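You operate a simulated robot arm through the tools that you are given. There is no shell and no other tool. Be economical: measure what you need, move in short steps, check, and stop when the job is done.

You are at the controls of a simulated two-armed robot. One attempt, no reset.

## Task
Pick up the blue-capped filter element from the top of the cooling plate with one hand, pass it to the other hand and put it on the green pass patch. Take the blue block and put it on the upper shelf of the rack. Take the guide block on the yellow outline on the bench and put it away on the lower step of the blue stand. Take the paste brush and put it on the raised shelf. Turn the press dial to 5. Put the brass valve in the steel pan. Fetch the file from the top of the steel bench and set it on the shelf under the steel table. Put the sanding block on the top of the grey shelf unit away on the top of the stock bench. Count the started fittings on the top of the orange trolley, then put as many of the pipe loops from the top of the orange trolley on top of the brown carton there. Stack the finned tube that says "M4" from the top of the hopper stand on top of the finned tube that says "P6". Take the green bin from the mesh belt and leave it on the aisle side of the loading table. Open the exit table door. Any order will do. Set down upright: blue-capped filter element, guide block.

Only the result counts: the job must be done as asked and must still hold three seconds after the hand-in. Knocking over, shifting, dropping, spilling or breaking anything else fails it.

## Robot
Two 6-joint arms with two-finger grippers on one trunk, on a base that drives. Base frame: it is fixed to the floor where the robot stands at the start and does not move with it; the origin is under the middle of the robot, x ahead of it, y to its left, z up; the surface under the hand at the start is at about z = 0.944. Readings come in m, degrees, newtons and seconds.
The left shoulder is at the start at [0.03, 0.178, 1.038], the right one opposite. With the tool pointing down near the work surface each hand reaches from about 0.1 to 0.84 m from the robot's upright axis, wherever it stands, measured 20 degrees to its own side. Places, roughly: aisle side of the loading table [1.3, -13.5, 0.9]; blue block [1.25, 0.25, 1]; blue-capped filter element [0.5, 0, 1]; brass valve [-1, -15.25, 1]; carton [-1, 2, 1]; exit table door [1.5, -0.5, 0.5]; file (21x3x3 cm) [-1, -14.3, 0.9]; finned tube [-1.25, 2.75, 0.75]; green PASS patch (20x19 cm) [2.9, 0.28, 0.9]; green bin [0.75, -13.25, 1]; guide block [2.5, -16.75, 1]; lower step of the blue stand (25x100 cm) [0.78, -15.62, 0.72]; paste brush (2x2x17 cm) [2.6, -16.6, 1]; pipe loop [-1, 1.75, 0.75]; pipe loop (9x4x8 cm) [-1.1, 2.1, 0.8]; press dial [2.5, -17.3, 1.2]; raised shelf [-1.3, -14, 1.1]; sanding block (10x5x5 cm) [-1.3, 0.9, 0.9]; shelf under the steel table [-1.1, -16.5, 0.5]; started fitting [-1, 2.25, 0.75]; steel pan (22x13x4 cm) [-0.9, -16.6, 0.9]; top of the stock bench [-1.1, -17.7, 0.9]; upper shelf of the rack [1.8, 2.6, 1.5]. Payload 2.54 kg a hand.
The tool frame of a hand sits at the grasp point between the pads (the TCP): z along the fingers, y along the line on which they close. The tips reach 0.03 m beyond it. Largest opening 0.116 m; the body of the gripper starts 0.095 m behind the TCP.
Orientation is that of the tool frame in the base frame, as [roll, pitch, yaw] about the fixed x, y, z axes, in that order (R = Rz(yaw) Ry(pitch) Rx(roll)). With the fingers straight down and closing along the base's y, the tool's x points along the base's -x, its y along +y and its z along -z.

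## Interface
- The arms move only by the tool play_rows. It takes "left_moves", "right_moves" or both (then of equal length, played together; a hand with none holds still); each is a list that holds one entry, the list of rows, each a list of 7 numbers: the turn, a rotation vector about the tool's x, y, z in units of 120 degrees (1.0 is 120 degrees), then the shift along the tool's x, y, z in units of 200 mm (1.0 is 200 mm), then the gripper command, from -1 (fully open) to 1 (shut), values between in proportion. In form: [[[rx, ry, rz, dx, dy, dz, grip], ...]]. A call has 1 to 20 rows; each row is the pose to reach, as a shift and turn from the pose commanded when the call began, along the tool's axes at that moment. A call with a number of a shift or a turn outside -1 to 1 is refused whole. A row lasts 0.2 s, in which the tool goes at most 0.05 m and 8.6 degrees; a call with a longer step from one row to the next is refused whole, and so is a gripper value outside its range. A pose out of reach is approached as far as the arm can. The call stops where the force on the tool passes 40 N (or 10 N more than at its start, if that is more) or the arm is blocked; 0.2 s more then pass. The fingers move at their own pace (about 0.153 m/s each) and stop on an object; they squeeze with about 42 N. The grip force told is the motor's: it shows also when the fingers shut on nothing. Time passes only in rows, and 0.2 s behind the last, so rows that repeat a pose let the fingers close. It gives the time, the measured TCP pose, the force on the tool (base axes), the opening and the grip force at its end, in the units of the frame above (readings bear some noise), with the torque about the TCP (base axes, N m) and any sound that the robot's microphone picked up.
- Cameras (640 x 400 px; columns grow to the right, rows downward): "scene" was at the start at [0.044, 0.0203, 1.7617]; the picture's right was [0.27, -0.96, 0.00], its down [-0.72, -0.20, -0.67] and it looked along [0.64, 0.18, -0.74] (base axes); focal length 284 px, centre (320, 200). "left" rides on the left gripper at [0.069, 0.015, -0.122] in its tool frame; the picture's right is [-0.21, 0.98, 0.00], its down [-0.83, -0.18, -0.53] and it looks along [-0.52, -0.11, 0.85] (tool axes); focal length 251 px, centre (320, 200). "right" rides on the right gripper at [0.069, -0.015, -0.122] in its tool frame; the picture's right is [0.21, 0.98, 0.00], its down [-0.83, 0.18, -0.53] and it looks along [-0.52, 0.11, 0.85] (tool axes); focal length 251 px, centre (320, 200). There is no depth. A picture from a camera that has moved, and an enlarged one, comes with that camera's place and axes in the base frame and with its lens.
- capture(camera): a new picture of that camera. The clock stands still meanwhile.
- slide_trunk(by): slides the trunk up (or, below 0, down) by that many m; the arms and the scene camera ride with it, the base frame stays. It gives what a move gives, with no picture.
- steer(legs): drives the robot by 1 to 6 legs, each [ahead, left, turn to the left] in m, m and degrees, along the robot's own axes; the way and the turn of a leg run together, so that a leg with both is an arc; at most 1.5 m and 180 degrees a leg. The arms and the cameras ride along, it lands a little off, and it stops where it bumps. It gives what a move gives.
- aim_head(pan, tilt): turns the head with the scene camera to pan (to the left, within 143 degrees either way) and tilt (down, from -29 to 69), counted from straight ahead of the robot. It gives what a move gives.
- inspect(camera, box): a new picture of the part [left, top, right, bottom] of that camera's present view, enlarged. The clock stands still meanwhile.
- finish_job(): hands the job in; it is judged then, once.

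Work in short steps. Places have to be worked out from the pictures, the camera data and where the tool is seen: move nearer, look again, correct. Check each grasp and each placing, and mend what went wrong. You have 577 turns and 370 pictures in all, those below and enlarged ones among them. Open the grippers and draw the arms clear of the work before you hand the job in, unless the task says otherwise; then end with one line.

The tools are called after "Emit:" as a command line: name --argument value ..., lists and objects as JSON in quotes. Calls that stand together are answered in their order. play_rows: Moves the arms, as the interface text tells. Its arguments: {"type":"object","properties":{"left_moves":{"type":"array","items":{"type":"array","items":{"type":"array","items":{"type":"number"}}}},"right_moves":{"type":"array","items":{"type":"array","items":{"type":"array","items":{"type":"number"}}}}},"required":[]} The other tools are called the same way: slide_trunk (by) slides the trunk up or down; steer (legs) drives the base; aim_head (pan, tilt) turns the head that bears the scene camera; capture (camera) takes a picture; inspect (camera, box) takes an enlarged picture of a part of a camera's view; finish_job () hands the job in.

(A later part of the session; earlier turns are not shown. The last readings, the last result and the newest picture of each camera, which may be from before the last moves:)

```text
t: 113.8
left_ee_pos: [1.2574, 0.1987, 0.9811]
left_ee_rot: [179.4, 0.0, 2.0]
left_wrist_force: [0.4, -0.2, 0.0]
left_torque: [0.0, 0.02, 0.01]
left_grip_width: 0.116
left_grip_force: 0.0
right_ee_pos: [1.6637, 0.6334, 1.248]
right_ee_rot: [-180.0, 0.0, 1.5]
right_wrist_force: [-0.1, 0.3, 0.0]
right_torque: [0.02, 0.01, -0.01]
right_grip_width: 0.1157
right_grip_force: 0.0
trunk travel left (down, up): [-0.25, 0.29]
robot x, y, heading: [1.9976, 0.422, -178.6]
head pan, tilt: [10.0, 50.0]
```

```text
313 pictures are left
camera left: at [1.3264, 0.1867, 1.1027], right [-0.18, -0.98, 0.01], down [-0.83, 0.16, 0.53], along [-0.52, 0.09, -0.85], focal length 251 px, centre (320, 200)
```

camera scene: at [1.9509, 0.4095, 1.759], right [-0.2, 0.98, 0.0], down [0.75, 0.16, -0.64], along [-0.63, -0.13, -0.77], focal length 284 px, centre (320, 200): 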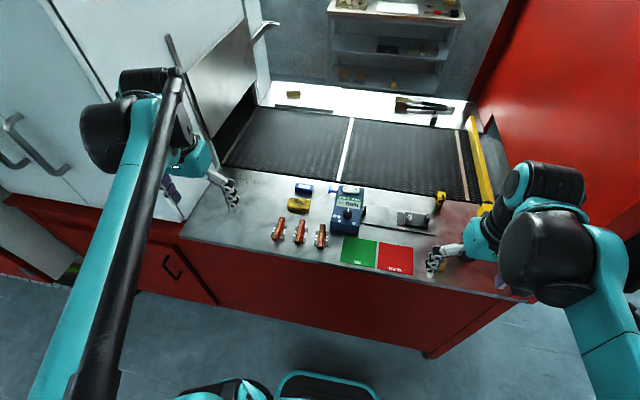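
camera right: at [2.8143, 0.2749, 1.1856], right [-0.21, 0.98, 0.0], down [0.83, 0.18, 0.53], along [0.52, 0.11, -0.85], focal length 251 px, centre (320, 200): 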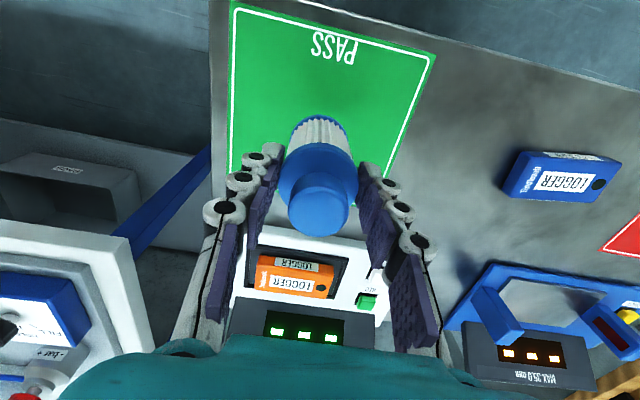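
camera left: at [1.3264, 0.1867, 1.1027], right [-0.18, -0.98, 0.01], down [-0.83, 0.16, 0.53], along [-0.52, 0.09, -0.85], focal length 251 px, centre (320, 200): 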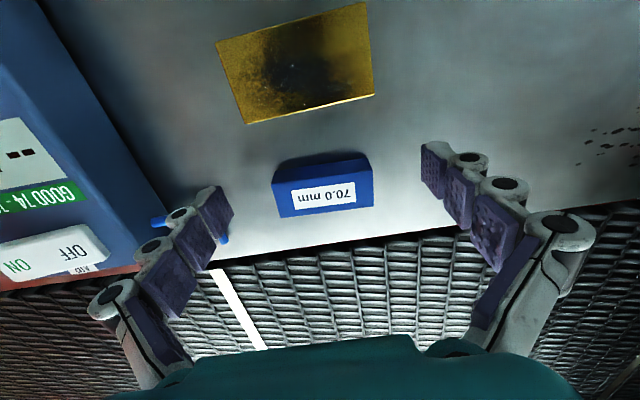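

The block is centred between the pads and the hook is clear outside. I close and lift.

Emit:
play_rows --left_moves '[[[0, 0, 0, 0, 0, 0, -0.4], [0, 0, 0, 0, 0, 0, 0.2], [0, 0, 0, 0, 0, 0, 0.5], [0, 0, 0, 0, 0, 0, 0.5], [0, 0, 0, 0, 0, -0.1, 0.5], [0, 0, 0, 0, 0, -0.3, 0.5], [0, 0, 0, 0, 0, -0.5, 0.5], [0, 0, 0, 0, 0, -0.7, 0.5]]]'

Emit:
capture --camera "left"

```text
t: 115.6
left_ee_pos: [1.2573, 0.201, 1.1224]
left_ee_rot: [179.4, 0.0, 1.9]
left_wrist_force: [-0.2, -0.7, 0.8]
left_torque: [-0.02, 0.03, -0.01]
left_grip_width: 0.0289
left_grip_force: 0.0
right_ee_pos: [1.6625, 0.6334, 1.2473]
right_ee_rot: [179.9, 0.0, 1.6]
right_wrist_force: [0.3, 0.4, 0.2]
right_torque: [0.02, -0.01, 0.0]
right_grip_width: 0.116
right_grip_force: 0.1
trunk travel left (down, up): [-0.25, 0.29]
robot x, y, heading: [2.0007, 0.4233, -178.6]
head pan, tilt: [10.0, 50.0]
```

```text
312 pictures are left
camera left: at [1.3259, 0.1896, 1.243], right [-0.18, -0.98, 0.01], down [-0.83, 0.16, 0.53], along [-0.52, 0.09, -0.85], focal length 251 px, centre (320, 200)
```

left: 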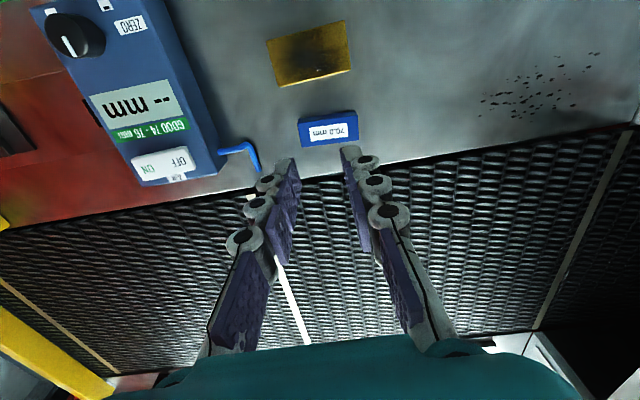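

The fingers closed above it: the block's top is only at z≈0.95 (table ≈0.92) and it lies at x≈1.238. I reopen, shift back 19 mm and go lower.

Emit:
play_rows --left_moves '[[[0, 0, 0, 0, 0, 0, -0.5], [0, 0, 0, -0.05, 0.01, 0, -1], [0, 0, 0, -0.095, 0.01, 0.15, -1], [0, 0, 0, -0.095, 0.01, 0.35, -1], [0, 0, 0, -0.095, 0.01, 0.55, -1], [0, 0, 0, -0.095, 0.01, 0.7, -1], [0, 0, 0, -0.095, 0.01, 0.78, -1], [0, 0, 0, -0.095, 0.01, 0.81, -1], [0, 0, 0, -0.095, 0.01, 0.81, -1]]]'

Emit:
capture --camera "left"

```text
t: 117.6
left_ee_pos: [1.2378, 0.1972, 0.9586]
left_ee_rot: [179.4, 0.0, 1.9]
left_wrist_force: [0.2, 0.1, 0.0]
left_torque: [0.0, 0.02, 0.0]
left_grip_width: 0.1159
left_grip_force: 0.0
right_ee_pos: [1.6623, 0.6339, 1.2473]
right_ee_rot: [180.0, -0.1, 1.5]
right_wrist_force: [0.4, -0.2, -1.0]
right_torque: [0.01, -0.03, -0.01]
right_grip_width: 0.1159
right_grip_force: 0.0
trunk travel left (down, up): [-0.25, 0.29]
robot x, y, heading: [1.9976, 0.4261, -178.4]
head pan, tilt: [10.0, 50.0]
```

```text
311 pictures are left
camera left: at [1.3069, 0.1852, 1.0804], right [-0.18, -0.98, 0.01], down [-0.83, 0.16, 0.53], along [-0.52, 0.09, -0.85], focal length 251 px, centre (320, 200)
```

left: 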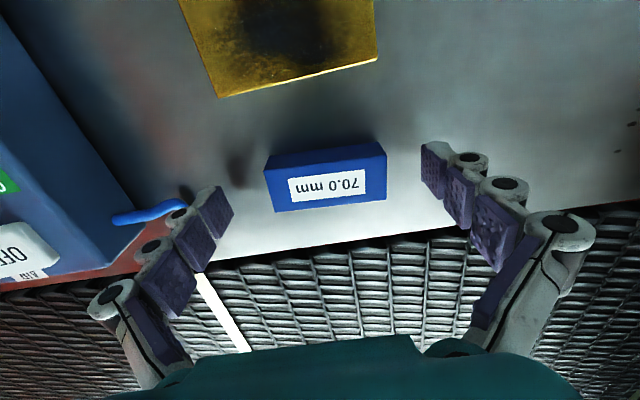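

The block now sits at fingertip height between the pads. Close and lift.

Emit:
play_rows --left_moves '[[[0, 0, 0, 0, 0, 0, -0.4], [0, 0, 0, 0, 0, 0, 0.2], [0, 0, 0, 0, 0, 0, 0.5], [0, 0, 0, 0, 0, 0, 0.5], [0, 0, 0, 0, 0, -0.1, 0.5], [0, 0, 0, 0, 0, -0.3, 0.5], [0, 0, 0, 0, 0, -0.5, 0.5], [0, 0, 0, 0, 0, -0.7, 0.5], [0, 0, 0, 0, 0, -0.9, 0.5]]]'

Emit:
capture --camera "left"

```text
t: 119.6
left_ee_pos: [1.2389, 0.1976, 1.1382]
left_ee_rot: [179.5, 0.0, 1.9]
left_wrist_force: [0.4, 0.4, -3.0]
left_torque: [-0.01, 0.0, -0.01]
left_grip_width: 0.0701
left_grip_force: 41.8
right_ee_pos: [1.662, 0.6335, 1.2482]
right_ee_rot: [179.9, 0.0, 1.4]
right_wrist_force: [0.1, -1.6, 0.2]
right_torque: [0.0, 0.01, -0.01]
right_grip_width: 0.116
right_grip_force: 0.0
trunk travel left (down, up): [-0.25, 0.29]
robot x, y, heading: [1.9996, 0.4263, -178.3]
head pan, tilt: [10.0, 50.0]
```

```text
310 pictures are left
camera left: at [1.3077, 0.1855, 1.2603], right [-0.18, -0.98, 0.01], down [-0.83, 0.16, 0.53], along [-0.52, 0.09, -0.85], focal length 251 px, centre (320, 200)
```

left: 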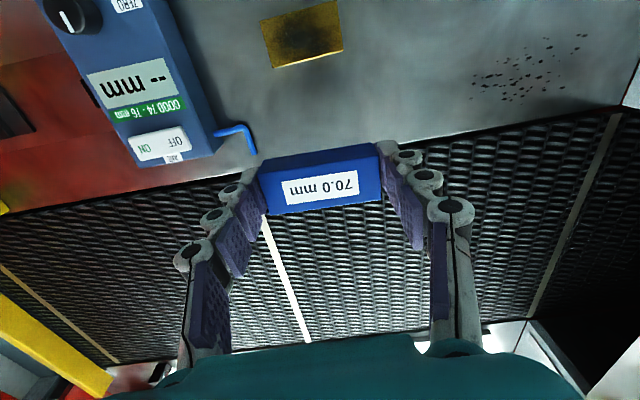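

Gripped (0.070 m). I retract the arm and drive back to the rack, turning to face +y.

Emit:
play_rows --left_moves '[[[0, 0, 0, 0.1, 0, -0.15, 0.5], [0, 0, 0, 0.3, 0.1, -0.3, 0.5], [0, 0, 0, 0.5, 0.2, -0.45, 0.5], [0, 0, 0, 0.7, 0.3, -0.6, 0.5], [0, 0, 0, 0.85, 0.3, -0.7, 0.5], [0, 0, 0, 0.98, 0.3, -0.8, 0.5]]]'

Emit:
play_rows --left_moves '[[[0, 0, 0, 0.2, 0, 0, 0.5], [0, 0, 0, 0.4, 0, 0, 0.5], [0, 0, 0, 0.6, 0, 0, 0.5], [0, 0, 0, 0.8, 0, 0, 0.5], [0, 0, 0, 0.98, 0, 0, 0.5]]]'

Emit:
steer --legs '[[-0.1, 0, 0], [0, -1.1, 0], [0, 0, -90]]'

Emit:
aim_head --pan 10 --tilt 10

Emit:
capture --camera "scene"

```text
refused: row 2 steps farther than a row can; nothing moved
```

```text
t: 120.8
left_ee_pos: [1.4339, 0.2058, 1.1387]
left_ee_rot: [179.4, 0.0, 1.9]
left_wrist_force: [-0.3, -0.4, -2.8]
left_torque: [-0.01, 0.01, 0.0]
left_grip_width: 0.0703
left_grip_force: 42.1
right_ee_pos: [1.6631, 0.6335, 1.2477]
right_ee_rot: [180.0, -0.1, 1.6]
right_wrist_force: [0.4, -0.2, 0.1]
right_torque: [-0.03, 0.05, 0.0]
right_grip_width: 0.116
right_grip_force: 0.0
trunk travel left (down, up): [-0.25, 0.29]
robot x, y, heading: [1.9988, 0.4255, -178.2]
head pan, tilt: [10.0, 50.0]
```

```text
t: 125.1
left_ee_pos: [1.5129, 0.849, 1.1392]
left_ee_rot: [178.9, -0.1, 2.0]
left_wrist_force: [-0.3, 0.8, -3.9]
left_torque: [-0.01, 0.01, 0.02]
left_grip_width: 0.0694
left_grip_force: 41.5
right_ee_pos: [1.7415, 1.2827, 1.2469]
right_ee_rot: [-179.9, 0.1, 1.3]
right_wrist_force: [-0.9, -0.6, -0.5]
right_torque: [0.09, 0.0, -0.02]
right_grip_width: 0.1161
right_grip_force: 0.0
trunk travel left (down, up): [-0.25, 0.29]
robot x, y, heading: [2.0775, 1.0734, -178.6]
head pan, tilt: [10.0, 50.0]
stopped in leg 2: the force on the tool passed its limit at 121 N (the readings are from after the stop); the commanded pose is now the measured one
```

```text
t: 126.2
left_ee_pos: [1.51, 0.8489, 1.1387]
left_ee_rot: [178.8, 0.0, 2.1]
left_wrist_force: [2.1, -7.9, -7.7]
left_torque: [1.0, 0.44, -0.24]
left_grip_width: 0.0696
left_grip_force: 41.6
right_ee_pos: [1.7422, 1.2851, 1.2483]
right_ee_rot: [-180.0, 0.0, 1.2]
right_wrist_force: [0.8, 0.1, 0.4]
right_torque: [0.02, 0.02, -0.03]
right_grip_width: 0.1157
right_grip_force: 0.1
trunk travel left (down, up): [-0.25, 0.29]
robot x, y, heading: [2.0794, 1.0801, -178.5]
head pan, tilt: [10.0, 10.0]
```

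```text
309 pictures are left
camera scene: at [2.0144, 1.055, 1.8207], right [-0.2, 0.98, 0.0], down [0.17, 0.04, -0.98], along [-0.96, -0.2, -0.17], focal length 284 px, centre (320, 200)
```

scene: 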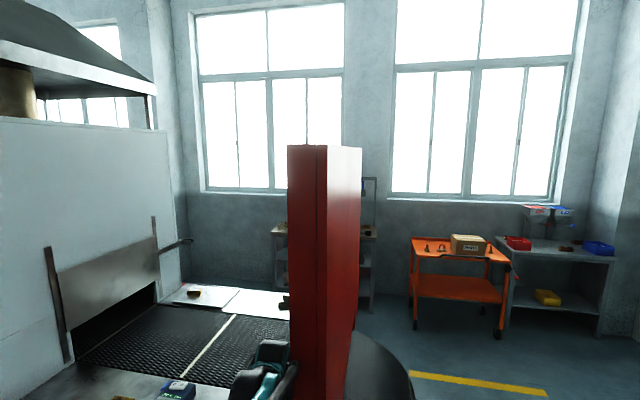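

A refused row meant the hand was not retracted, and it bumped the red wall. I step off the wall first and check the block.

Emit:
steer --legs '[[0, 0.1, 0]]'

Emit:
capture --camera "left"

```text
t: 127.3
left_ee_pos: [1.5143, 0.7521, 1.1391]
left_ee_rot: [178.9, -0.1, 2.1]
left_wrist_force: [-0.1, -0.4, -3.0]
left_torque: [0.05, -0.01, -0.03]
left_grip_width: 0.0699
left_grip_force: 41.6
right_ee_pos: [1.7446, 1.1868, 1.2465]
right_ee_rot: [-179.9, 0.0, 1.3]
right_wrist_force: [-0.6, 0.2, 0.0]
right_torque: [0.06, 0.0, 0.01]
right_grip_width: 0.116
right_grip_force: 0.1
trunk travel left (down, up): [-0.25, 0.29]
robot x, y, heading: [2.0783, 0.9786, -178.6]
head pan, tilt: [10.0, 10.0]
```

```text
308 pictures are left
camera left: at [1.5831, 0.7414, 1.2612], right [-0.18, -0.98, 0.02], down [-0.83, 0.16, 0.53], along [-0.52, 0.08, -0.85], focal length 251 px, centre (320, 200)
```

left: 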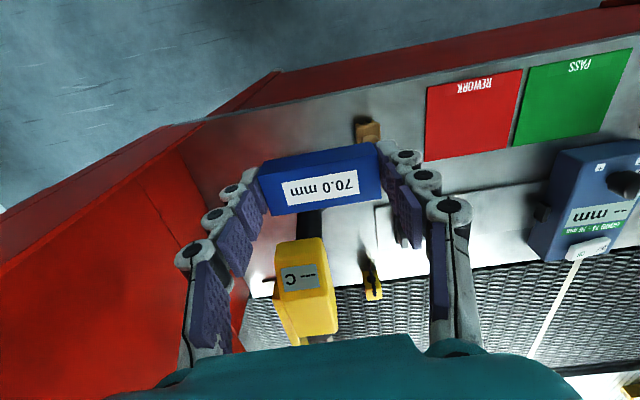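

I check whether the pyrometer post near the wall still stands as before.

Emit:
aim_head --pan -20 --tilt 48

Emit:
capture --camera "scene"

```text
t: 128.3
left_ee_pos: [1.5125, 0.7517, 1.1379]
left_ee_rot: [178.8, 0.0, 2.2]
left_wrist_force: [-0.3, -0.4, -3.7]
left_torque: [0.02, 0.0, 0.0]
left_grip_width: 0.0694
left_grip_force: 41.6
right_ee_pos: [1.7448, 1.1881, 1.2473]
right_ee_rot: [-179.9, 0.1, 1.3]
right_wrist_force: [0.0, 0.4, -0.2]
right_torque: [0.01, 0.01, 0.01]
right_grip_width: 0.1156
right_grip_force: 0.1
trunk travel left (down, up): [-0.25, 0.29]
robot x, y, heading: [2.0822, 0.9802, -178.0]
head pan, tilt: [-20.0, 48.0]
```

```text
307 pictures are left
camera scene: at [2.0331, 1.0025, 1.7617], right [0.32, 0.95, 0.0], down [0.7, -0.24, -0.67], along [-0.63, 0.21, -0.74], focal length 284 px, centre (320, 200)
```

scene: 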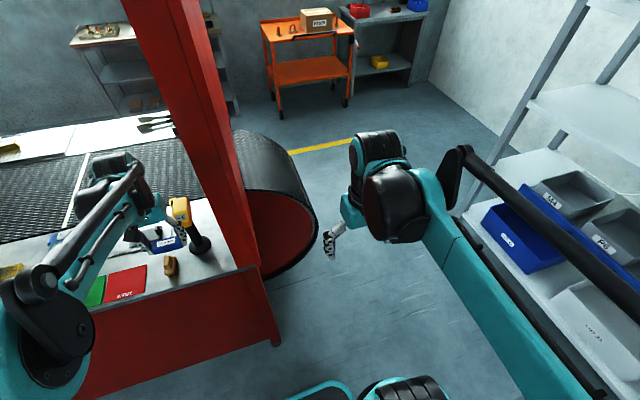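

The post is unmoved (1.39, 0.79). Now I retract the left hand properly.

Emit:
play_rows --left_moves '[[[0, 0, 0, 0.1, 0, -0.1, 0.5], [0, 0, 0, 0.3, 0, -0.2, 0.5], [0, 0, 0, 0.5, 0, -0.3, 0.5], [0, 0, 0, 0.7, 0, -0.4, 0.5], [0, 0, 0, 0.85, 0, -0.5, 0.5], [0, 0, 0, 0.98, 0, -0.6, 0.5], [0, 0, 0, 0.98, 0, -0.7, 0.5]]]'

Emit:
steer --legs '[[-0.05, 0, 0], [0, -0.8, 0]]'

```text
t: 129.9
left_ee_pos: [1.7091, 0.7639, 1.2798]
left_ee_rot: [178.8, -0.1, 2.2]
left_wrist_force: [0.1, -0.7, -3.1]
left_torque: [0.03, -0.02, -0.01]
left_grip_width: 0.0693
left_grip_force: 41.6
right_ee_pos: [1.7444, 1.1883, 1.2468]
right_ee_rot: [-179.9, -0.1, 1.3]
right_wrist_force: [-0.3, -0.4, -0.7]
right_torque: [0.01, 0.0, 0.02]
right_grip_width: 0.1157
right_grip_force: 0.1
trunk travel left (down, up): [-0.25, 0.29]
robot x, y, heading: [2.0837, 0.9751, -178.6]
head pan, tilt: [-20.0, 48.0]
```

```text
t: 134.7
left_ee_pos: [1.7349, 1.5547, 1.2797]
left_ee_rot: [178.8, 0.0, 3.1]
left_wrist_force: [-0.1, 0.3, -3.8]
left_torque: [0.01, 0.0, 0.04]
left_grip_width: 0.0689
left_grip_force: 42.3
right_ee_pos: [1.7648, 1.9811, 1.2471]
right_ee_rot: [-180.0, -0.1, 2.3]
right_wrist_force: [-0.1, 0.3, -0.3]
right_torque: [0.06, -0.01, 0.02]
right_grip_width: 0.1163
right_grip_force: 0.1
trunk travel left (down, up): [-0.25, 0.29]
robot x, y, heading: [2.1052, 1.7778, -177.2]
head pan, tilt: [-20.0, 48.0]
```

Turn to face the rack (+y).

Emit:
steer --legs '[[0, 0, -93]]'

Emit:
aim_head --pan 5 --tilt 15

Emit:
capture --camera "scene"

```text
t: 139.1
left_ee_pos: [1.9066, 2.1574, 1.2795]
left_ee_rot: [178.8, -0.1, -90.7]
left_wrist_force: [0.9, -0.2, -3.0]
left_torque: [0.03, -0.02, 0.02]
left_grip_width: 0.0694
left_grip_force: 42.1
right_ee_pos: [2.3288, 2.1017, 1.2473]
right_ee_rot: [-180.0, 0.0, -91.4]
right_wrist_force: [0.9, 0.5, 0.2]
right_torque: [-0.01, -0.03, -0.05]
right_grip_width: 0.1162
right_grip_force: 0.0
trunk travel left (down, up): [-0.25, 0.29]
robot x, y, heading: [2.1022, 1.7748, 88.9]
head pan, tilt: [-20.0, 48.0]
```

```text
t: 140.1
left_ee_pos: [1.9066, 2.1584, 1.2798]
left_ee_rot: [178.8, 0.0, -90.7]
left_wrist_force: [0.8, -0.6, -3.5]
left_torque: [-0.01, 0.0, 0.0]
left_grip_width: 0.0692
left_grip_force: 41.8
right_ee_pos: [2.3297, 2.1025, 1.2477]
right_ee_rot: [-180.0, 0.0, -91.5]
right_wrist_force: [0.2, -0.1, 0.6]
right_torque: [0.0, -0.04, -0.01]
right_grip_width: 0.1161
right_grip_force: 0.1
trunk travel left (down, up): [-0.25, 0.29]
robot x, y, heading: [2.1011, 1.7759, 88.6]
head pan, tilt: [5.0, 15.0]
```

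```text
306 pictures are left
camera scene: at [2.0943, 1.8393, 1.8126], right [1.0, 0.06, 0.0], down [0.02, -0.26, -0.97], along [-0.06, 0.96, -0.26], focal length 284 px, centre (320, 200)
```

scene: 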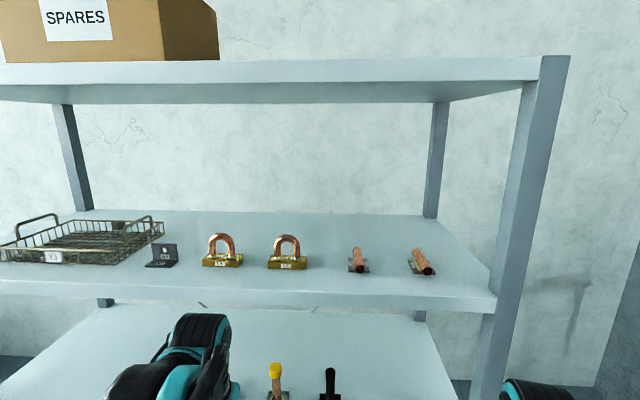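

The upper shelf (basket, magnets) is at z≈1.48, front edge y≈2.35. There is free space behind the two copper pieces at about (2.22, 2.62). I raise the trunk first.

Emit:
slide_trunk --by 0.28

Emit:
capture --camera "scene"

```text
t: 142.9
left_ee_pos: [1.9069, 2.1588, 1.5591]
left_ee_rot: [178.8, -0.1, -90.6]
left_wrist_force: [-0.1, 0.4, -4.3]
left_torque: [-0.01, -0.05, 0.03]
left_grip_width: 0.0693
left_grip_force: 41.7
right_ee_pos: [2.3295, 2.101, 1.5271]
right_ee_rot: [179.9, 0.0, -91.4]
right_wrist_force: [-0.8, 0.0, 0.4]
right_torque: [0.0, 0.03, -0.03]
right_grip_width: 0.1159
right_grip_force: 0.0
trunk travel left (down, up): [-0.53, 0.01]
robot x, y, heading: [2.1054, 1.7771, 89.0]
head pan, tilt: [5.0, 15.0]
```

```text
305 pictures are left
camera scene: at [2.0941, 1.8393, 2.0926], right [1.0, 0.06, 0.0], down [0.02, -0.26, -0.97], along [-0.06, 0.96, -0.26], focal length 284 px, centre (320, 200)
```

scene: 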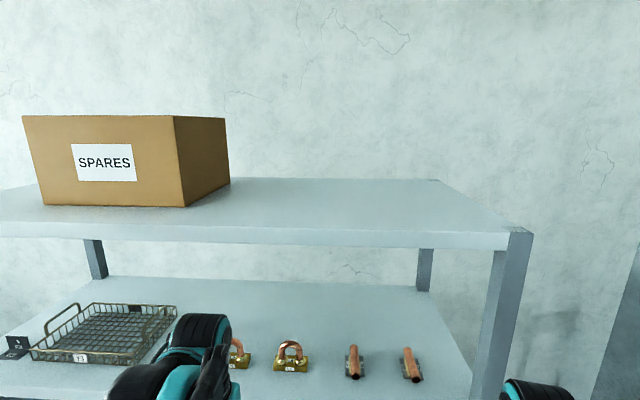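

I tilt the left hand 45° forward while raising it, and draw the right hand back a bit.

Emit:
play_rows --left_moves '[[[0, -0.0625, 0, 0, 0, -0.1, 0.5], [0, -0.125, 0, 0, 0, -0.2, 0.5], [0, -0.1875, 0, 0, 0, -0.3, 0.5], [0, -0.25, 0, 0, 0, -0.4, 0.5], [0, -0.3125, 0, 0, 0, -0.45, 0.5], [0, -0.375, 0, 0, 0, -0.5, 0.5], [0, -0.375, 0, 0, 0, -0.5, 0.5]]]' --right_moves '[[[0, 0, 0, 0.1, 0, 0, -1], [0, 0, 0, 0.2, 0, 0, -1], [0, 0, 0, 0.3, 0, 0, -1], [0, 0, 0, 0.4, 0, 0, -1], [0, 0, 0, 0.5, 0, 0, -1], [0, 0, 0, 0.5, 0, 0, -1], [0, 0, 0, 0.5, 0, 0, -1]]]'

Emit:
capture --camera "left"

```text
t: 144.5
left_ee_pos: [1.9079, 2.1585, 1.6601]
left_ee_rot: [178.3, 45.0, -91.9]
left_wrist_force: [0.2, 1.0, -3.9]
left_torque: [-0.06, -0.02, 0.01]
left_grip_width: 0.0692
left_grip_force: 42.3
right_ee_pos: [2.3272, 2.0014, 1.528]
right_ee_rot: [180.0, 0.1, -91.5]
right_wrist_force: [-0.4, 0.3, 0.5]
right_torque: [0.02, 0.01, -0.01]
right_grip_width: 0.1159
right_grip_force: 0.1
trunk travel left (down, up): [-0.53, 0.01]
robot x, y, heading: [2.106, 1.7828, 88.7]
head pan, tilt: [5.0, 15.0]
```

```text
304 pictures are left
camera left: at [1.892, 2.0233, 1.6976], right [-0.97, 0.16, 0.17], down [0.2, 0.2, 0.96], along [0.12, 0.97, -0.23], focal length 251 px, centre (320, 200)
```

left: 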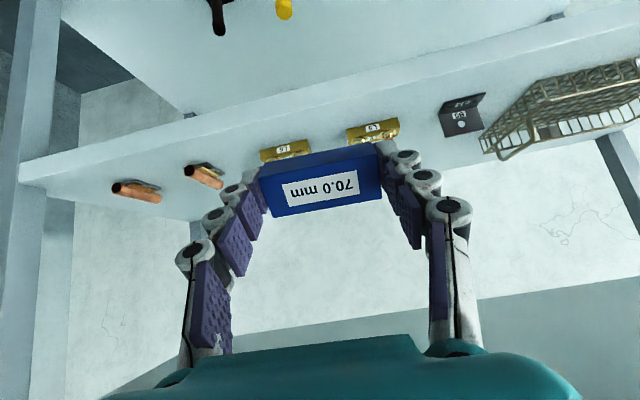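

Copper pieces are at x≈2.14 and 2.28, y 2.36–2.44; shelf spans y 2.30–2.79 at z≈1.50. I strafe right 0.2 and go ahead 0.17.

Emit:
steer --legs '[[0, -0.19, 0], [0.17, 0, 0]]'

Emit:
capture --camera "left"

Emit:
aim_head --pan 5 --tilt 35

Emit:
capture --camera "scene"

```text
t: 147.1
left_ee_pos: [2.1006, 2.3195, 1.6609]
left_ee_rot: [178.5, 45.2, -92.0]
left_wrist_force: [-0.4, -0.7, -2.5]
left_torque: [-0.01, -0.03, -0.02]
left_grip_width: 0.0692
left_grip_force: 42.1
right_ee_pos: [2.5192, 2.1628, 1.5283]
right_ee_rot: [179.9, 0.0, -91.6]
right_wrist_force: [-0.4, 0.0, 0.6]
right_torque: [0.03, -0.06, -0.01]
right_grip_width: 0.1162
right_grip_force: 0.1
trunk travel left (down, up): [-0.53, 0.01]
robot x, y, heading: [2.295, 1.94, 88.5]
head pan, tilt: [5.0, 15.0]
```

```text
303 pictures are left
camera left: at [2.0844, 2.1842, 1.698], right [-0.97, 0.17, 0.17], down [0.2, 0.2, 0.96], along [0.12, 0.97, -0.23], focal length 251 px, centre (320, 200)
```

left: 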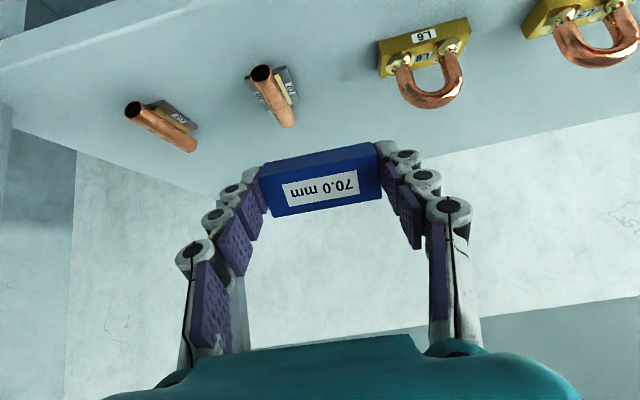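

```text
t: 147.9
left_ee_pos: [2.1036, 2.325, 1.6598]
left_ee_rot: [178.3, 45.0, -92.0]
left_wrist_force: [0.0, 0.2, -3.4]
left_torque: [-0.06, -0.01, -0.02]
left_grip_width: 0.0691
left_grip_force: 42.0
right_ee_pos: [2.5213, 2.1664, 1.5274]
right_ee_rot: [179.9, -0.2, -91.7]
right_wrist_force: [0.3, 0.1, -0.2]
right_torque: [0.01, 0.02, 0.03]
right_grip_width: 0.1158
right_grip_force: 0.1
trunk travel left (down, up): [-0.53, 0.01]
robot x, y, heading: [2.2944, 1.9392, 88.6]
head pan, tilt: [5.0, 35.0]
```

```text
302 pictures are left
camera scene: at [2.288, 2.0001, 2.0607], right [1.0, 0.06, 0.0], down [0.04, -0.57, -0.82], along [-0.05, 0.82, -0.57], focal length 284 px, centre (320, 200)
```

scene: 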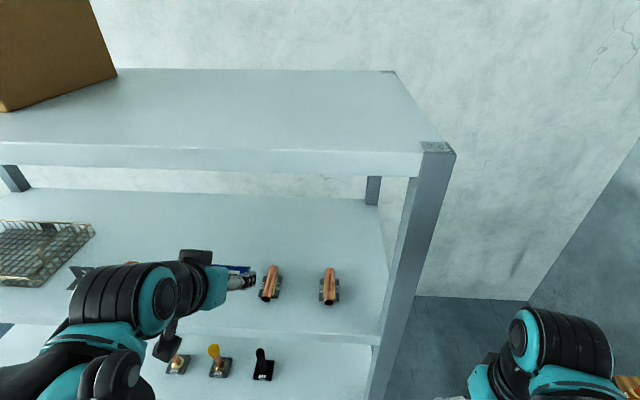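

I reach in over the low copper piece to about (2.17, 2.56), still high.

Emit:
play_rows --left_moves '[[[0, 0, 0, -0.1, -0.1, 0.1, 0.5], [0, 0, 0, -0.2, -0.2, 0.25, 0.5], [0, 0, 0, -0.3, -0.3, 0.42, 0.5], [0, 0, 0, -0.4, -0.33, 0.6, 0.5], [0, 0, 0, -0.5, -0.33, 0.75, 0.5], [0, 0, 0, -0.6, -0.33, 0.9, 0.5], [0, 0, 0, -0.6, -0.33, 0.98, 0.5], [0, 0, 0, -0.6, -0.33, 0.98, 0.5]]]'

Emit:
capture --camera "left"

Emit:
capture --camera "scene"

```text
t: 149.8
left_ee_pos: [2.1702, 2.5448, 1.6049]
left_ee_rot: [178.2, 45.0, -92.0]
left_wrist_force: [-0.3, -1.1, -3.2]
left_torque: [-0.03, 0.0, 0.03]
left_grip_width: 0.069
left_grip_force: 41.6
right_ee_pos: [2.5195, 2.1633, 1.5281]
right_ee_rot: [179.9, 0.0, -91.7]
right_wrist_force: [-0.1, -0.6, 0.4]
right_torque: [0.03, 0.0, 0.0]
right_grip_width: 0.1155
right_grip_force: 0.1
trunk travel left (down, up): [-0.53, 0.01]
robot x, y, heading: [2.2951, 1.941, 88.5]
head pan, tilt: [5.0, 35.0]
```

```text
301 pictures are left
camera left: at [2.1539, 2.4089, 1.6421], right [-0.97, 0.17, 0.17], down [0.2, 0.2, 0.96], along [0.12, 0.96, -0.23], focal length 251 px, centre (320, 200)
```

left: 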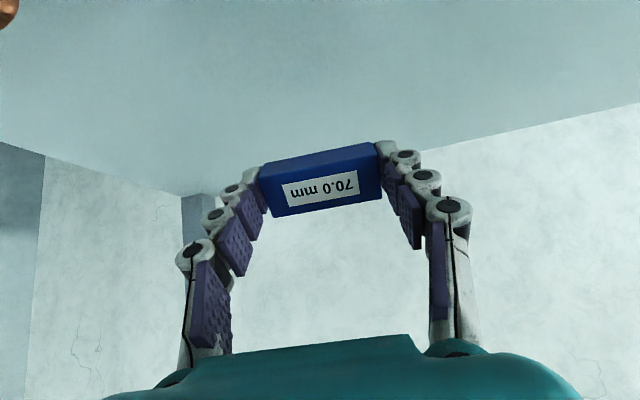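

```text
300 pictures are left
camera scene: at [2.2875, 1.9974, 2.0607], right [1.0, 0.06, 0.0], down [0.04, -0.57, -0.82], along [-0.05, 0.82, -0.57], focal length 284 px, centre (320, 200)
```

scene: 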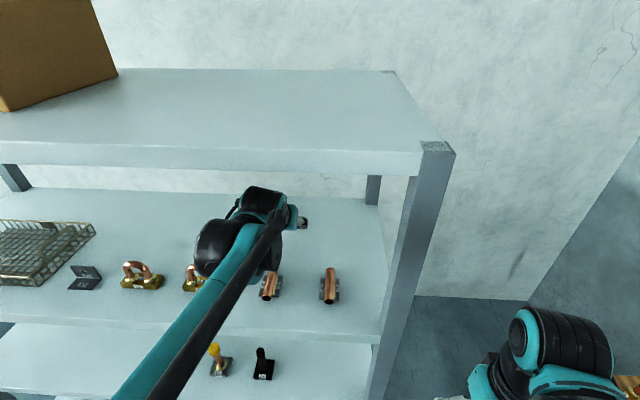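

Clear space. I lower straight down toward the shelf in small steps.

Emit:
play_rows --left_moves '[[[0, 0, 0, 0.06, 0, 0.06, 0.5], [0, 0, 0, 0.12, 0, 0.12, 0.5], [0, 0, 0, 0.17, 0, 0.17, 0.5], [0, 0, 0, 0.2, 0, 0.2, 0.5], [0, 0, 0, 0.22, 0, 0.22, 0.5], [0, 0, 0, 0.22, 0, 0.22, 0.5]]]'

Emit:
capture --camera "left"

```text
t: 151.2
left_ee_pos: [2.1694, 2.5448, 1.5424]
left_ee_rot: [178.2, 44.8, -92.0]
left_wrist_force: [0.1, -0.5, -3.9]
left_torque: [-0.08, -0.02, -0.03]
left_grip_width: 0.0692
left_grip_force: 42.2
right_ee_pos: [2.5211, 2.1674, 1.5275]
right_ee_rot: [-179.9, 0.0, -91.7]
right_wrist_force: [-0.4, 0.2, -0.8]
right_torque: [0.0, 0.01, 0.0]
right_grip_width: 0.1162
right_grip_force: 0.0
trunk travel left (down, up): [-0.53, 0.01]
robot x, y, heading: [2.2989, 1.9372, 88.7]
head pan, tilt: [5.0, 35.0]
```

```text
299 pictures are left
camera left: at [2.1528, 2.41, 1.5801], right [-0.97, 0.17, 0.17], down [0.2, 0.2, 0.96], along [0.12, 0.96, -0.23], focal length 251 px, centre (320, 200)
```

left: 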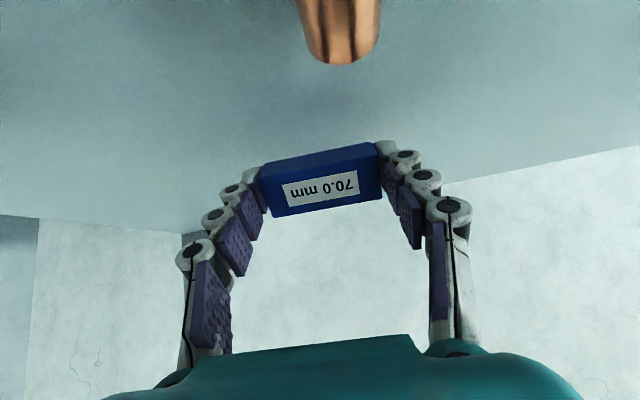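

Shelf plane computes to z≈1.49, the block's low edge is at about 1.507. I lower further 18 mm in fine steps.

Emit:
play_rows --left_moves '[[[0, 0, 0, 0.02, 0, 0.02, 0.5], [0, 0, 0, 0.035, 0, 0.035, 0.5], [0, 0, 0, 0.05, 0, 0.05, 0.5], [0, 0, 0, 0.063, 0, 0.063, 0.5], [0, 0, 0, 0.063, 0, 0.063, 0.5]]]'

Emit:
capture --camera "left"

```text
t: 152.3
left_ee_pos: [2.1694, 2.5449, 1.5273]
left_ee_rot: [178.2, 45.3, -92.0]
left_wrist_force: [-2.3, 9.6, 35.9]
left_torque: [0.69, -0.75, 0.31]
left_grip_width: 0.0696
left_grip_force: 41.8
right_ee_pos: [2.5201, 2.1637, 1.528]
right_ee_rot: [179.9, 0.0, -91.7]
right_wrist_force: [0.4, -0.4, -0.8]
right_torque: [-0.01, 0.01, 0.02]
right_grip_width: 0.1161
right_grip_force: 0.0
trunk travel left (down, up): [-0.53, 0.01]
robot x, y, heading: [2.2968, 1.941, 88.4]
head pan, tilt: [5.0, 35.0]
```

```text
298 pictures are left
camera left: at [2.1522, 2.4099, 1.5638], right [-0.97, 0.17, 0.17], down [0.2, 0.2, 0.96], along [0.12, 0.97, -0.23], focal length 251 px, centre (320, 200)
```

left: 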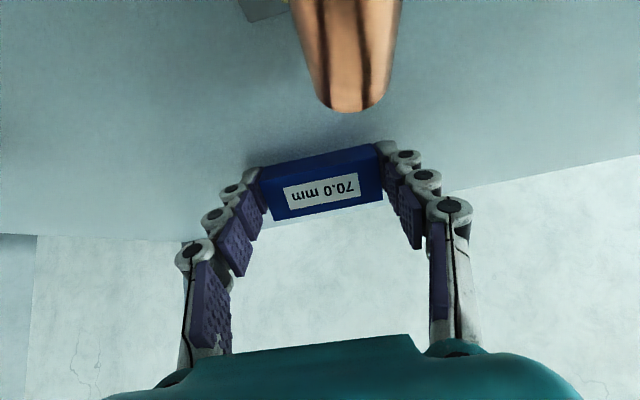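

Contact (36 N). I ease up 3 mm, open, and back out along the tool axis.

Emit:
play_rows --left_moves '[[[0, 0, 0, -0.01, 0, -0.01, 0.5], [0, 0, 0, -0.01, 0, -0.01, 0.1], [0, 0, 0, -0.01, 0, -0.01, -0.3], [0, 0, 0, -0.01, 0, -0.01, -0.6], [0, 0, 0, -0.01, 0, -0.01, -0.6], [0, 0, 0, -0.1, 0, -0.15, -0.6], [0, 0, 0, -0.15, 0, -0.3, -0.6], [0, 0, 0, -0.15, 0, -0.5, -0.6], [0, 0, 0, -0.15, 0, -0.7, -0.6]]]'

Emit:
capture --camera "left"

```text
t: 154.3
left_ee_pos: [2.1692, 2.4641, 1.6466]
left_ee_rot: [178.3, 45.0, -92.1]
left_wrist_force: [-0.1, -0.2, 0.4]
left_torque: [0.04, -0.01, 0.0]
left_grip_width: 0.0927
left_grip_force: 0.1
right_ee_pos: [2.5198, 2.1621, 1.5277]
right_ee_rot: [-180.0, 0.1, -91.7]
right_wrist_force: [-0.1, -0.7, 0.3]
right_torque: [0.05, -0.04, -0.02]
right_grip_width: 0.1158
right_grip_force: 0.1
trunk travel left (down, up): [-0.53, 0.01]
robot x, y, heading: [2.2937, 1.9409, 88.3]
head pan, tilt: [5.0, 35.0]
```

```text
297 pictures are left
camera left: at [2.1526, 2.3285, 1.6838], right [-0.97, 0.17, 0.17], down [0.2, 0.2, 0.96], along [0.12, 0.97, -0.23], focal length 251 px, centre (320, 200)
```

left: 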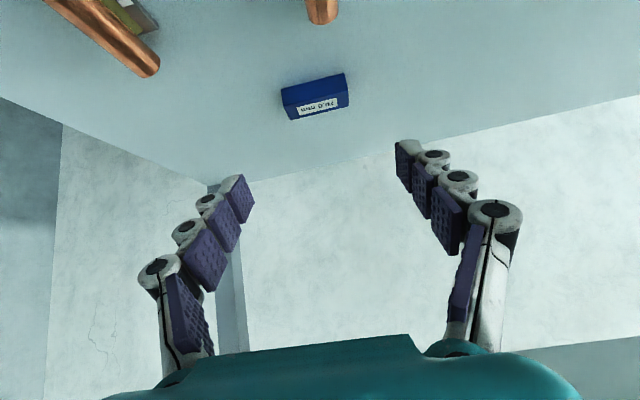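

The block lies flat on the upper shelf. I withdraw the hand, then back the robot off.

Emit:
play_rows --left_moves '[[[0, 0, 0, 0.03, 0, -0.15, -0.6], [0, 0, 0, 0.1, 0.1, -0.35, -0.6], [0, 0, 0, 0.2, 0.2, -0.5, -0.6], [0, 0, 0, 0.35, 0.3, -0.62, -0.6], [0, 0, 0, 0.5, 0.4, -0.72, -0.6], [0, 0, 0, 0.6, 0.4, -0.8, -0.6]]]'

Emit:
steer --legs '[[-0.3, 0, 0]]'

Emit:
play_rows --left_moves '[[[0, 0.0625, 0, 0, 0, 0, -1], [0, 0.125, 0, 0, 0, 0, -1], [0, 0.1875, 0, 0, 0, 0, -1], [0, 0.25, 0, 0, 0, 0, -1], [0, 0.3125, 0, 0, 0, 0, -1], [0, 0.375, 0, 0, 0, 0, -1], [0, 0.375, 0, 0, 0, 0, -1]]]'

Emit:
slide_trunk --by -0.28

Emit:
inspect --camera "scene" --box '[0, 50, 480, 350]'

```text
t: 155.8
left_ee_pos: [2.0897, 2.272, 1.6756]
left_ee_rot: [178.2, 44.9, -92.2]
left_wrist_force: [0.6, -0.4, 0.6]
left_torque: [0.0, 0.03, 0.0]
left_grip_width: 0.0928
left_grip_force: 0.1
right_ee_pos: [2.5216, 2.1646, 1.5286]
right_ee_rot: [180.0, 0.0, -91.8]
right_wrist_force: [-1.0, -0.8, 0.2]
right_torque: [-0.02, 0.01, 0.03]
right_grip_width: 0.1159
right_grip_force: 0.0
trunk travel left (down, up): [-0.53, 0.01]
robot x, y, heading: [2.2958, 1.9365, 88.6]
head pan, tilt: [5.0, 35.0]
```

```text
t: 157.8
left_ee_pos: [2.0806, 1.9722, 1.6744]
left_ee_rot: [178.3, 44.9, -91.4]
left_wrist_force: [0.8, -0.1, -0.2]
left_torque: [-0.01, 0.03, 0.0]
left_grip_width: 0.0923
left_grip_force: 0.0
right_ee_pos: [2.5126, 1.8709, 1.5266]
right_ee_rot: [180.0, -0.1, -91.1]
right_wrist_force: [0.3, 1.0, -0.1]
right_torque: [-0.03, 0.01, -0.01]
right_grip_width: 0.1163
right_grip_force: 0.0
trunk travel left (down, up): [-0.53, 0.01]
robot x, y, heading: [2.2882, 1.6452, 89.0]
head pan, tilt: [5.0, 35.0]
```

```text
t: 159.4
left_ee_pos: [2.0798, 1.9711, 1.6736]
left_ee_rot: [178.9, -0.1, -90.2]
left_wrist_force: [-1.7, -0.5, -1.2]
left_torque: [0.0, -0.01, 0.05]
left_grip_width: 0.1159
left_grip_force: 0.0
right_ee_pos: [2.5117, 1.8686, 1.5275]
right_ee_rot: [180.0, -0.1, -91.0]
right_wrist_force: [-0.7, 0.9, 0.1]
right_torque: [0.0, -0.01, 0.0]
right_grip_width: 0.1162
right_grip_force: 0.1
trunk travel left (down, up): [-0.53, 0.01]
robot x, y, heading: [2.289, 1.6447, 89.3]
head pan, tilt: [5.0, 35.0]
```

```text
t: 162.2
left_ee_pos: [2.0797, 1.9711, 1.3943]
left_ee_rot: [178.8, 0.0, -90.3]
left_wrist_force: [-0.9, -0.2, 0.3]
left_torque: [0.0, 0.01, 0.02]
left_grip_width: 0.1162
left_grip_force: 0.1
right_ee_pos: [2.512, 1.8683, 1.2483]
right_ee_rot: [-179.9, 0.0, -91.0]
right_wrist_force: [0.5, 0.0, 0.3]
right_torque: [-0.02, 0.0, 0.02]
right_grip_width: 0.1157
right_grip_force: 0.1
trunk travel left (down, up): [-0.25, 0.29]
robot x, y, heading: [2.2927, 1.6407, 89.1]
head pan, tilt: [5.0, 35.0]
```

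```text
1.33 times, centred on (240, 200) of scene
camera zoom: at [2.2811, 1.6997, 1.7808], right [1.0, 0.07, 0.0], down [0.04, -0.57, -0.82], along [-0.06, 0.82, -0.57], focal length 379 px, centre (427, 200)
```

zoom: 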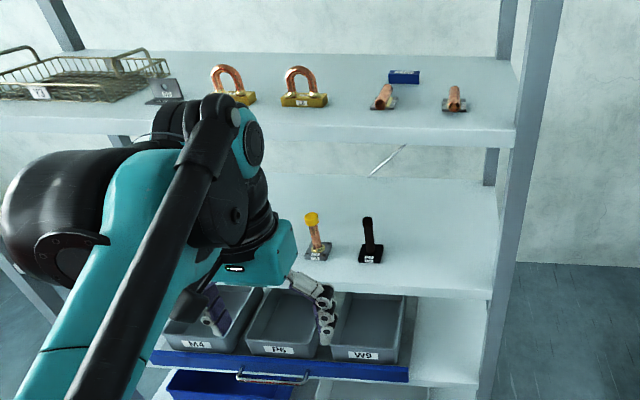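

Block placed; the other rack items are untouched. Next the exit table door: I turn to face −x and strafe along the aisle to y≈−0.4.

Emit:
steer --legs '[[0, 0, 91], [0.2, 0, 0], [0, 1.0, 0]]'

Emit:
aim_head --pan 40 --tilt 40

Emit:
capture --camera "scene"

```text
t: 172.7
left_ee_pos: [1.8095, 0.3858, 1.3942]
left_ee_rot: [178.8, 0.0, 2.6]
left_wrist_force: [0.2, 0.4, 0.3]
left_torque: [0.0, 0.01, 0.01]
left_grip_width: 0.1159
left_grip_force: 0.1
right_ee_pos: [1.8891, 0.8224, 1.2479]
right_ee_rot: [-180.0, 0.0, 1.8]
right_wrist_force: [0.7, -0.5, -0.6]
right_torque: [0.01, 0.01, 0.0]
right_grip_width: 0.1158
right_grip_force: 0.0
trunk travel left (down, up): [-0.25, 0.29]
robot x, y, heading: [2.1298, 0.616, -178.3]
head pan, tilt: [5.0, 35.0]
```

```text
t: 173.7
left_ee_pos: [1.8094, 0.3863, 1.394]
left_ee_rot: [178.7, 0.0, 2.6]
left_wrist_force: [0.1, 0.0, 0.7]
left_torque: [-0.01, -0.04, 0.0]
left_grip_width: 0.116
left_grip_force: 0.2
right_ee_pos: [1.891, 0.8223, 1.2472]
right_ee_rot: [-180.0, 0.0, 1.8]
right_wrist_force: [-0.3, 0.8, 0.6]
right_torque: [-0.02, 0.0, 0.0]
right_grip_width: 0.1161
right_grip_force: 0.1
trunk travel left (down, up): [-0.25, 0.29]
robot x, y, heading: [2.1252, 0.6135, -177.8]
head pan, tilt: [40.0, 40.0]
```

```text
295 pictures are left
camera scene: at [2.0921, 0.5559, 1.7732], right [-0.67, 0.74, 0.0], down [0.48, 0.43, -0.77], along [-0.57, -0.51, -0.64], focal length 284 px, centre (320, 200)
```

scene: 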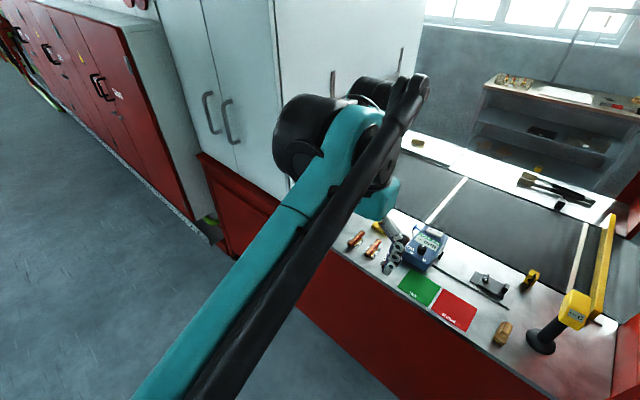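

I strafe further to y≈−0.25 and look down at the door.

Emit:
steer --legs '[[0, 0.85, -2]]'

Emit:
aim_head --pan 15 --tilt 58

Emit:
capture --camera "scene"

```text
t: 178.2
left_ee_pos: [1.8171, -0.4583, 1.3947]
left_ee_rot: [178.8, 0.0, 0.6]
left_wrist_force: [-0.6, -0.3, 1.0]
left_torque: [0.05, 0.04, -0.02]
left_grip_width: 0.1158
left_grip_force: 0.0
right_ee_pos: [1.9124, -0.0262, 1.2489]
right_ee_rot: [179.9, 0.0, -0.2]
right_wrist_force: [-0.8, -0.7, -0.5]
right_torque: [0.0, 0.02, -0.02]
right_grip_width: 0.1159
right_grip_force: 0.1
trunk travel left (down, up): [-0.25, 0.29]
robot x, y, heading: [2.1461, -0.246, 179.7]
head pan, tilt: [40.0, 40.0]
```

```text
t: 179.1
left_ee_pos: [1.8153, -0.4582, 1.394]
left_ee_rot: [178.7, 0.0, 0.6]
left_wrist_force: [-0.7, 0.2, -0.4]
left_torque: [0.01, 0.01, -0.04]
left_grip_width: 0.1158
left_grip_force: 0.0
right_ee_pos: [1.9122, -0.0247, 1.2482]
right_ee_rot: [-180.0, 0.0, -0.2]
right_wrist_force: [-0.1, 0.4, -0.4]
right_torque: [0.01, 0.0, 0.0]
right_grip_width: 0.116
right_grip_force: 0.0
trunk travel left (down, up): [-0.25, 0.29]
robot x, y, heading: [2.1405, -0.2421, 179.7]
head pan, tilt: [15.0, 58.0]
```

```text
294 pictures are left
camera scene: at [2.1035, -0.2625, 1.7488], right [-0.26, 0.97, 0.0], down [0.82, 0.22, -0.53], along [-0.51, -0.14, -0.85], focal length 284 px, centre (320, 200)
```

scene: 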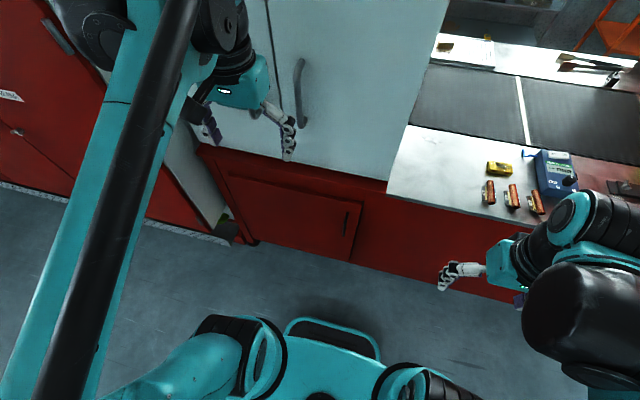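

The door is the red panel y≈−0.85…−0.23 with a vertical handle on its north side near (1.5, −0.30, 0.6), hinged south. I lower the trunk and turn the right hand to point forward for gripping the handle.

Emit:
slide_trunk --by -0.24

Emit:
play_rows --right_moves '[[[0, -0.07, 0, 0, 0, 0.05, -1], [0, -0.14, 0, 0, 0, 0.1, -1], [0, -0.21, 0, 0, 0, 0.2, -1], [0, -0.28, 0, 0, 0, 0.3, -1], [0, -0.35, 0, 0, 0, 0.4, -1], [0, -0.42, 0, 0, 0, 0.5, -1], [0, -0.49, 0, 0, 0, 0.6, -1], [0, -0.56, 0, 0, 0, 0.7, -1], [0, -0.63, 0, 0, 0, 0.8, -1], [0, -0.7, 0, 0, 0, 0.9, -1], [0, -0.75, 0, 0, 0, 0.98, -1], [0, -0.75, 0, 0, 0, 0.98, -1]]]'

Emit:
capture --camera "right"

Emit:
capture --camera "scene"

```text
t: 181.6
left_ee_pos: [1.8172, -0.4585, 1.1542]
left_ee_rot: [178.8, 0.0, 0.5]
left_wrist_force: [0.0, 0.7, 0.1]
left_torque: [0.0, 0.02, 0.0]
left_grip_width: 0.1157
left_grip_force: 0.0
right_ee_pos: [1.9116, -0.0248, 1.008]
right_ee_rot: [179.9, -0.1, -0.2]
right_wrist_force: [-0.2, 0.0, -0.2]
right_torque: [0.0, -0.02, -0.01]
right_grip_width: 0.1157
right_grip_force: 0.1
trunk travel left (down, up): [-0.01, 0.53]
robot x, y, heading: [2.1421, -0.2454, 180.2]
head pan, tilt: [15.0, 58.0]
```

```text
t: 183.1
left_ee_pos: [1.8168, -0.4585, 1.1542]
left_ee_rot: [178.8, 0.1, 0.7]
left_wrist_force: [-0.3, -0.2, -0.4]
left_torque: [-0.01, -0.04, -0.01]
left_grip_width: 0.1156
left_grip_force: 0.0
right_ee_pos: [1.8618, -0.0528, 0.9108]
right_ee_rot: [179.4, 52.3, 25.9]
right_wrist_force: [-0.4, 0.7, 0.5]
right_torque: [-0.01, -0.02, 0.01]
right_grip_width: 0.1158
right_grip_force: 0.0
right hand out of reach, approached as far as the arm can: row 2, 3, 4, 5, 6, 7
trunk travel left (down, up): [-0.01, 0.53]
robot x, y, heading: [2.1417, -0.2431, 180.2]
head pan, tilt: [15.0, 58.0]
stopped in row 7 (right hand): the arm was blocked; the commanded pose is now the measured one
```

```text
293 pictures are left
camera right: at [1.9782, 0.0223, 0.9292], right [0.55, -0.82, -0.16], down [0.01, -0.19, 0.98], along [-0.84, -0.54, -0.1], focal length 251 px, centre (320, 200)
```

right: 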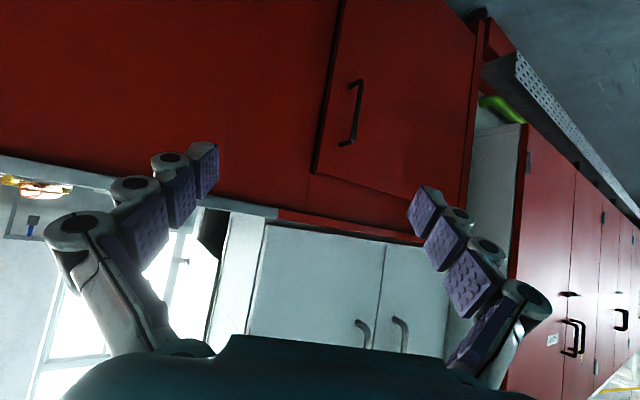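

```text
292 pictures are left
camera scene: at [2.1034, -0.2626, 1.5088], right [-0.26, 0.97, 0.0], down [0.82, 0.22, -0.53], along [-0.51, -0.14, -0.85], focal length 284 px, centre (320, 200)
```

scene: 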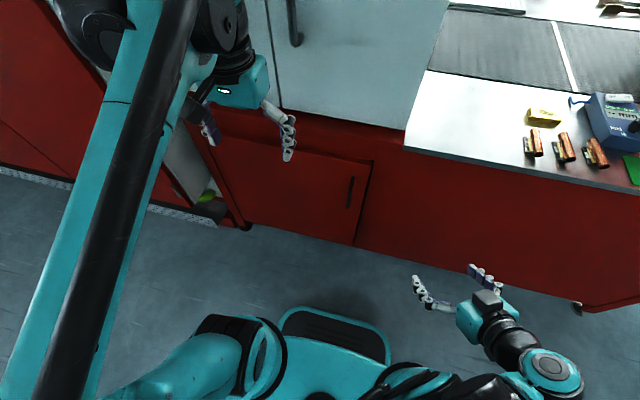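

The arm was too folded. The handle is at about (1.52, −0.312, z 0.59–0.73). I extend toward it while completing the turn to 75° pitch.

Emit:
play_rows --right_moves '[[[0.02, -0.02, 0.01, -0.008, 0.058, 0.153, -1], [0.05, -0.047, 0.025, -0.016, 0.117, 0.307, -1], [0.085, -0.08, 0.042, -0.025, 0.175, 0.46, -1], [0.12, -0.115, 0.06, -0.033, 0.233, 0.613, -1], [0.16, -0.15, 0.08, -0.042, 0.29, 0.767, -1], [0.195, -0.186, 0.0965, -0.05, 0.35, 0.92, -1], [0.195, -0.186, 0.0965, -0.05, 0.35, 0.92, -1]]]'

Emit:
capture --camera "right"

```text
t: 183.8
left_ee_pos: [1.8152, -0.4584, 1.1533]
left_ee_rot: [178.8, -0.1, 0.6]
left_wrist_force: [-0.7, -0.3, -0.9]
left_torque: [-0.01, -0.03, -0.03]
left_grip_width: 0.1161
left_grip_force: 0.1
right_ee_pos: [1.7801, -0.0886, 0.9283]
right_ee_rot: [-178.6, 58.7, 19.2]
right_wrist_force: [-0.7, -0.7, 0.1]
right_torque: [0.02, -0.01, 0.02]
right_grip_width: 0.1157
right_grip_force: 0.0
right hand out of reach, approached as far as the arm can: row 3
trunk travel left (down, up): [-0.01, 0.53]
robot x, y, heading: [2.1426, -0.2424, 179.7]
head pan, tilt: [15.0, 58.0]
stopped in row 3 (right hand): the arm was blocked; the commanded pose is now the measured one
```

```text
291 pictures are left
camera right: at [1.9084, -0.0305, 0.9325], right [0.41, -0.89, -0.2], down [0.09, -0.18, 0.98], along [-0.91, -0.41, 0.0], focal length 251 px, centre (320, 200)
```

right: 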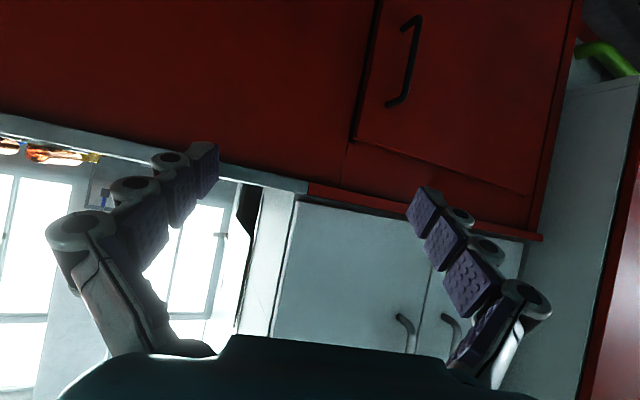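

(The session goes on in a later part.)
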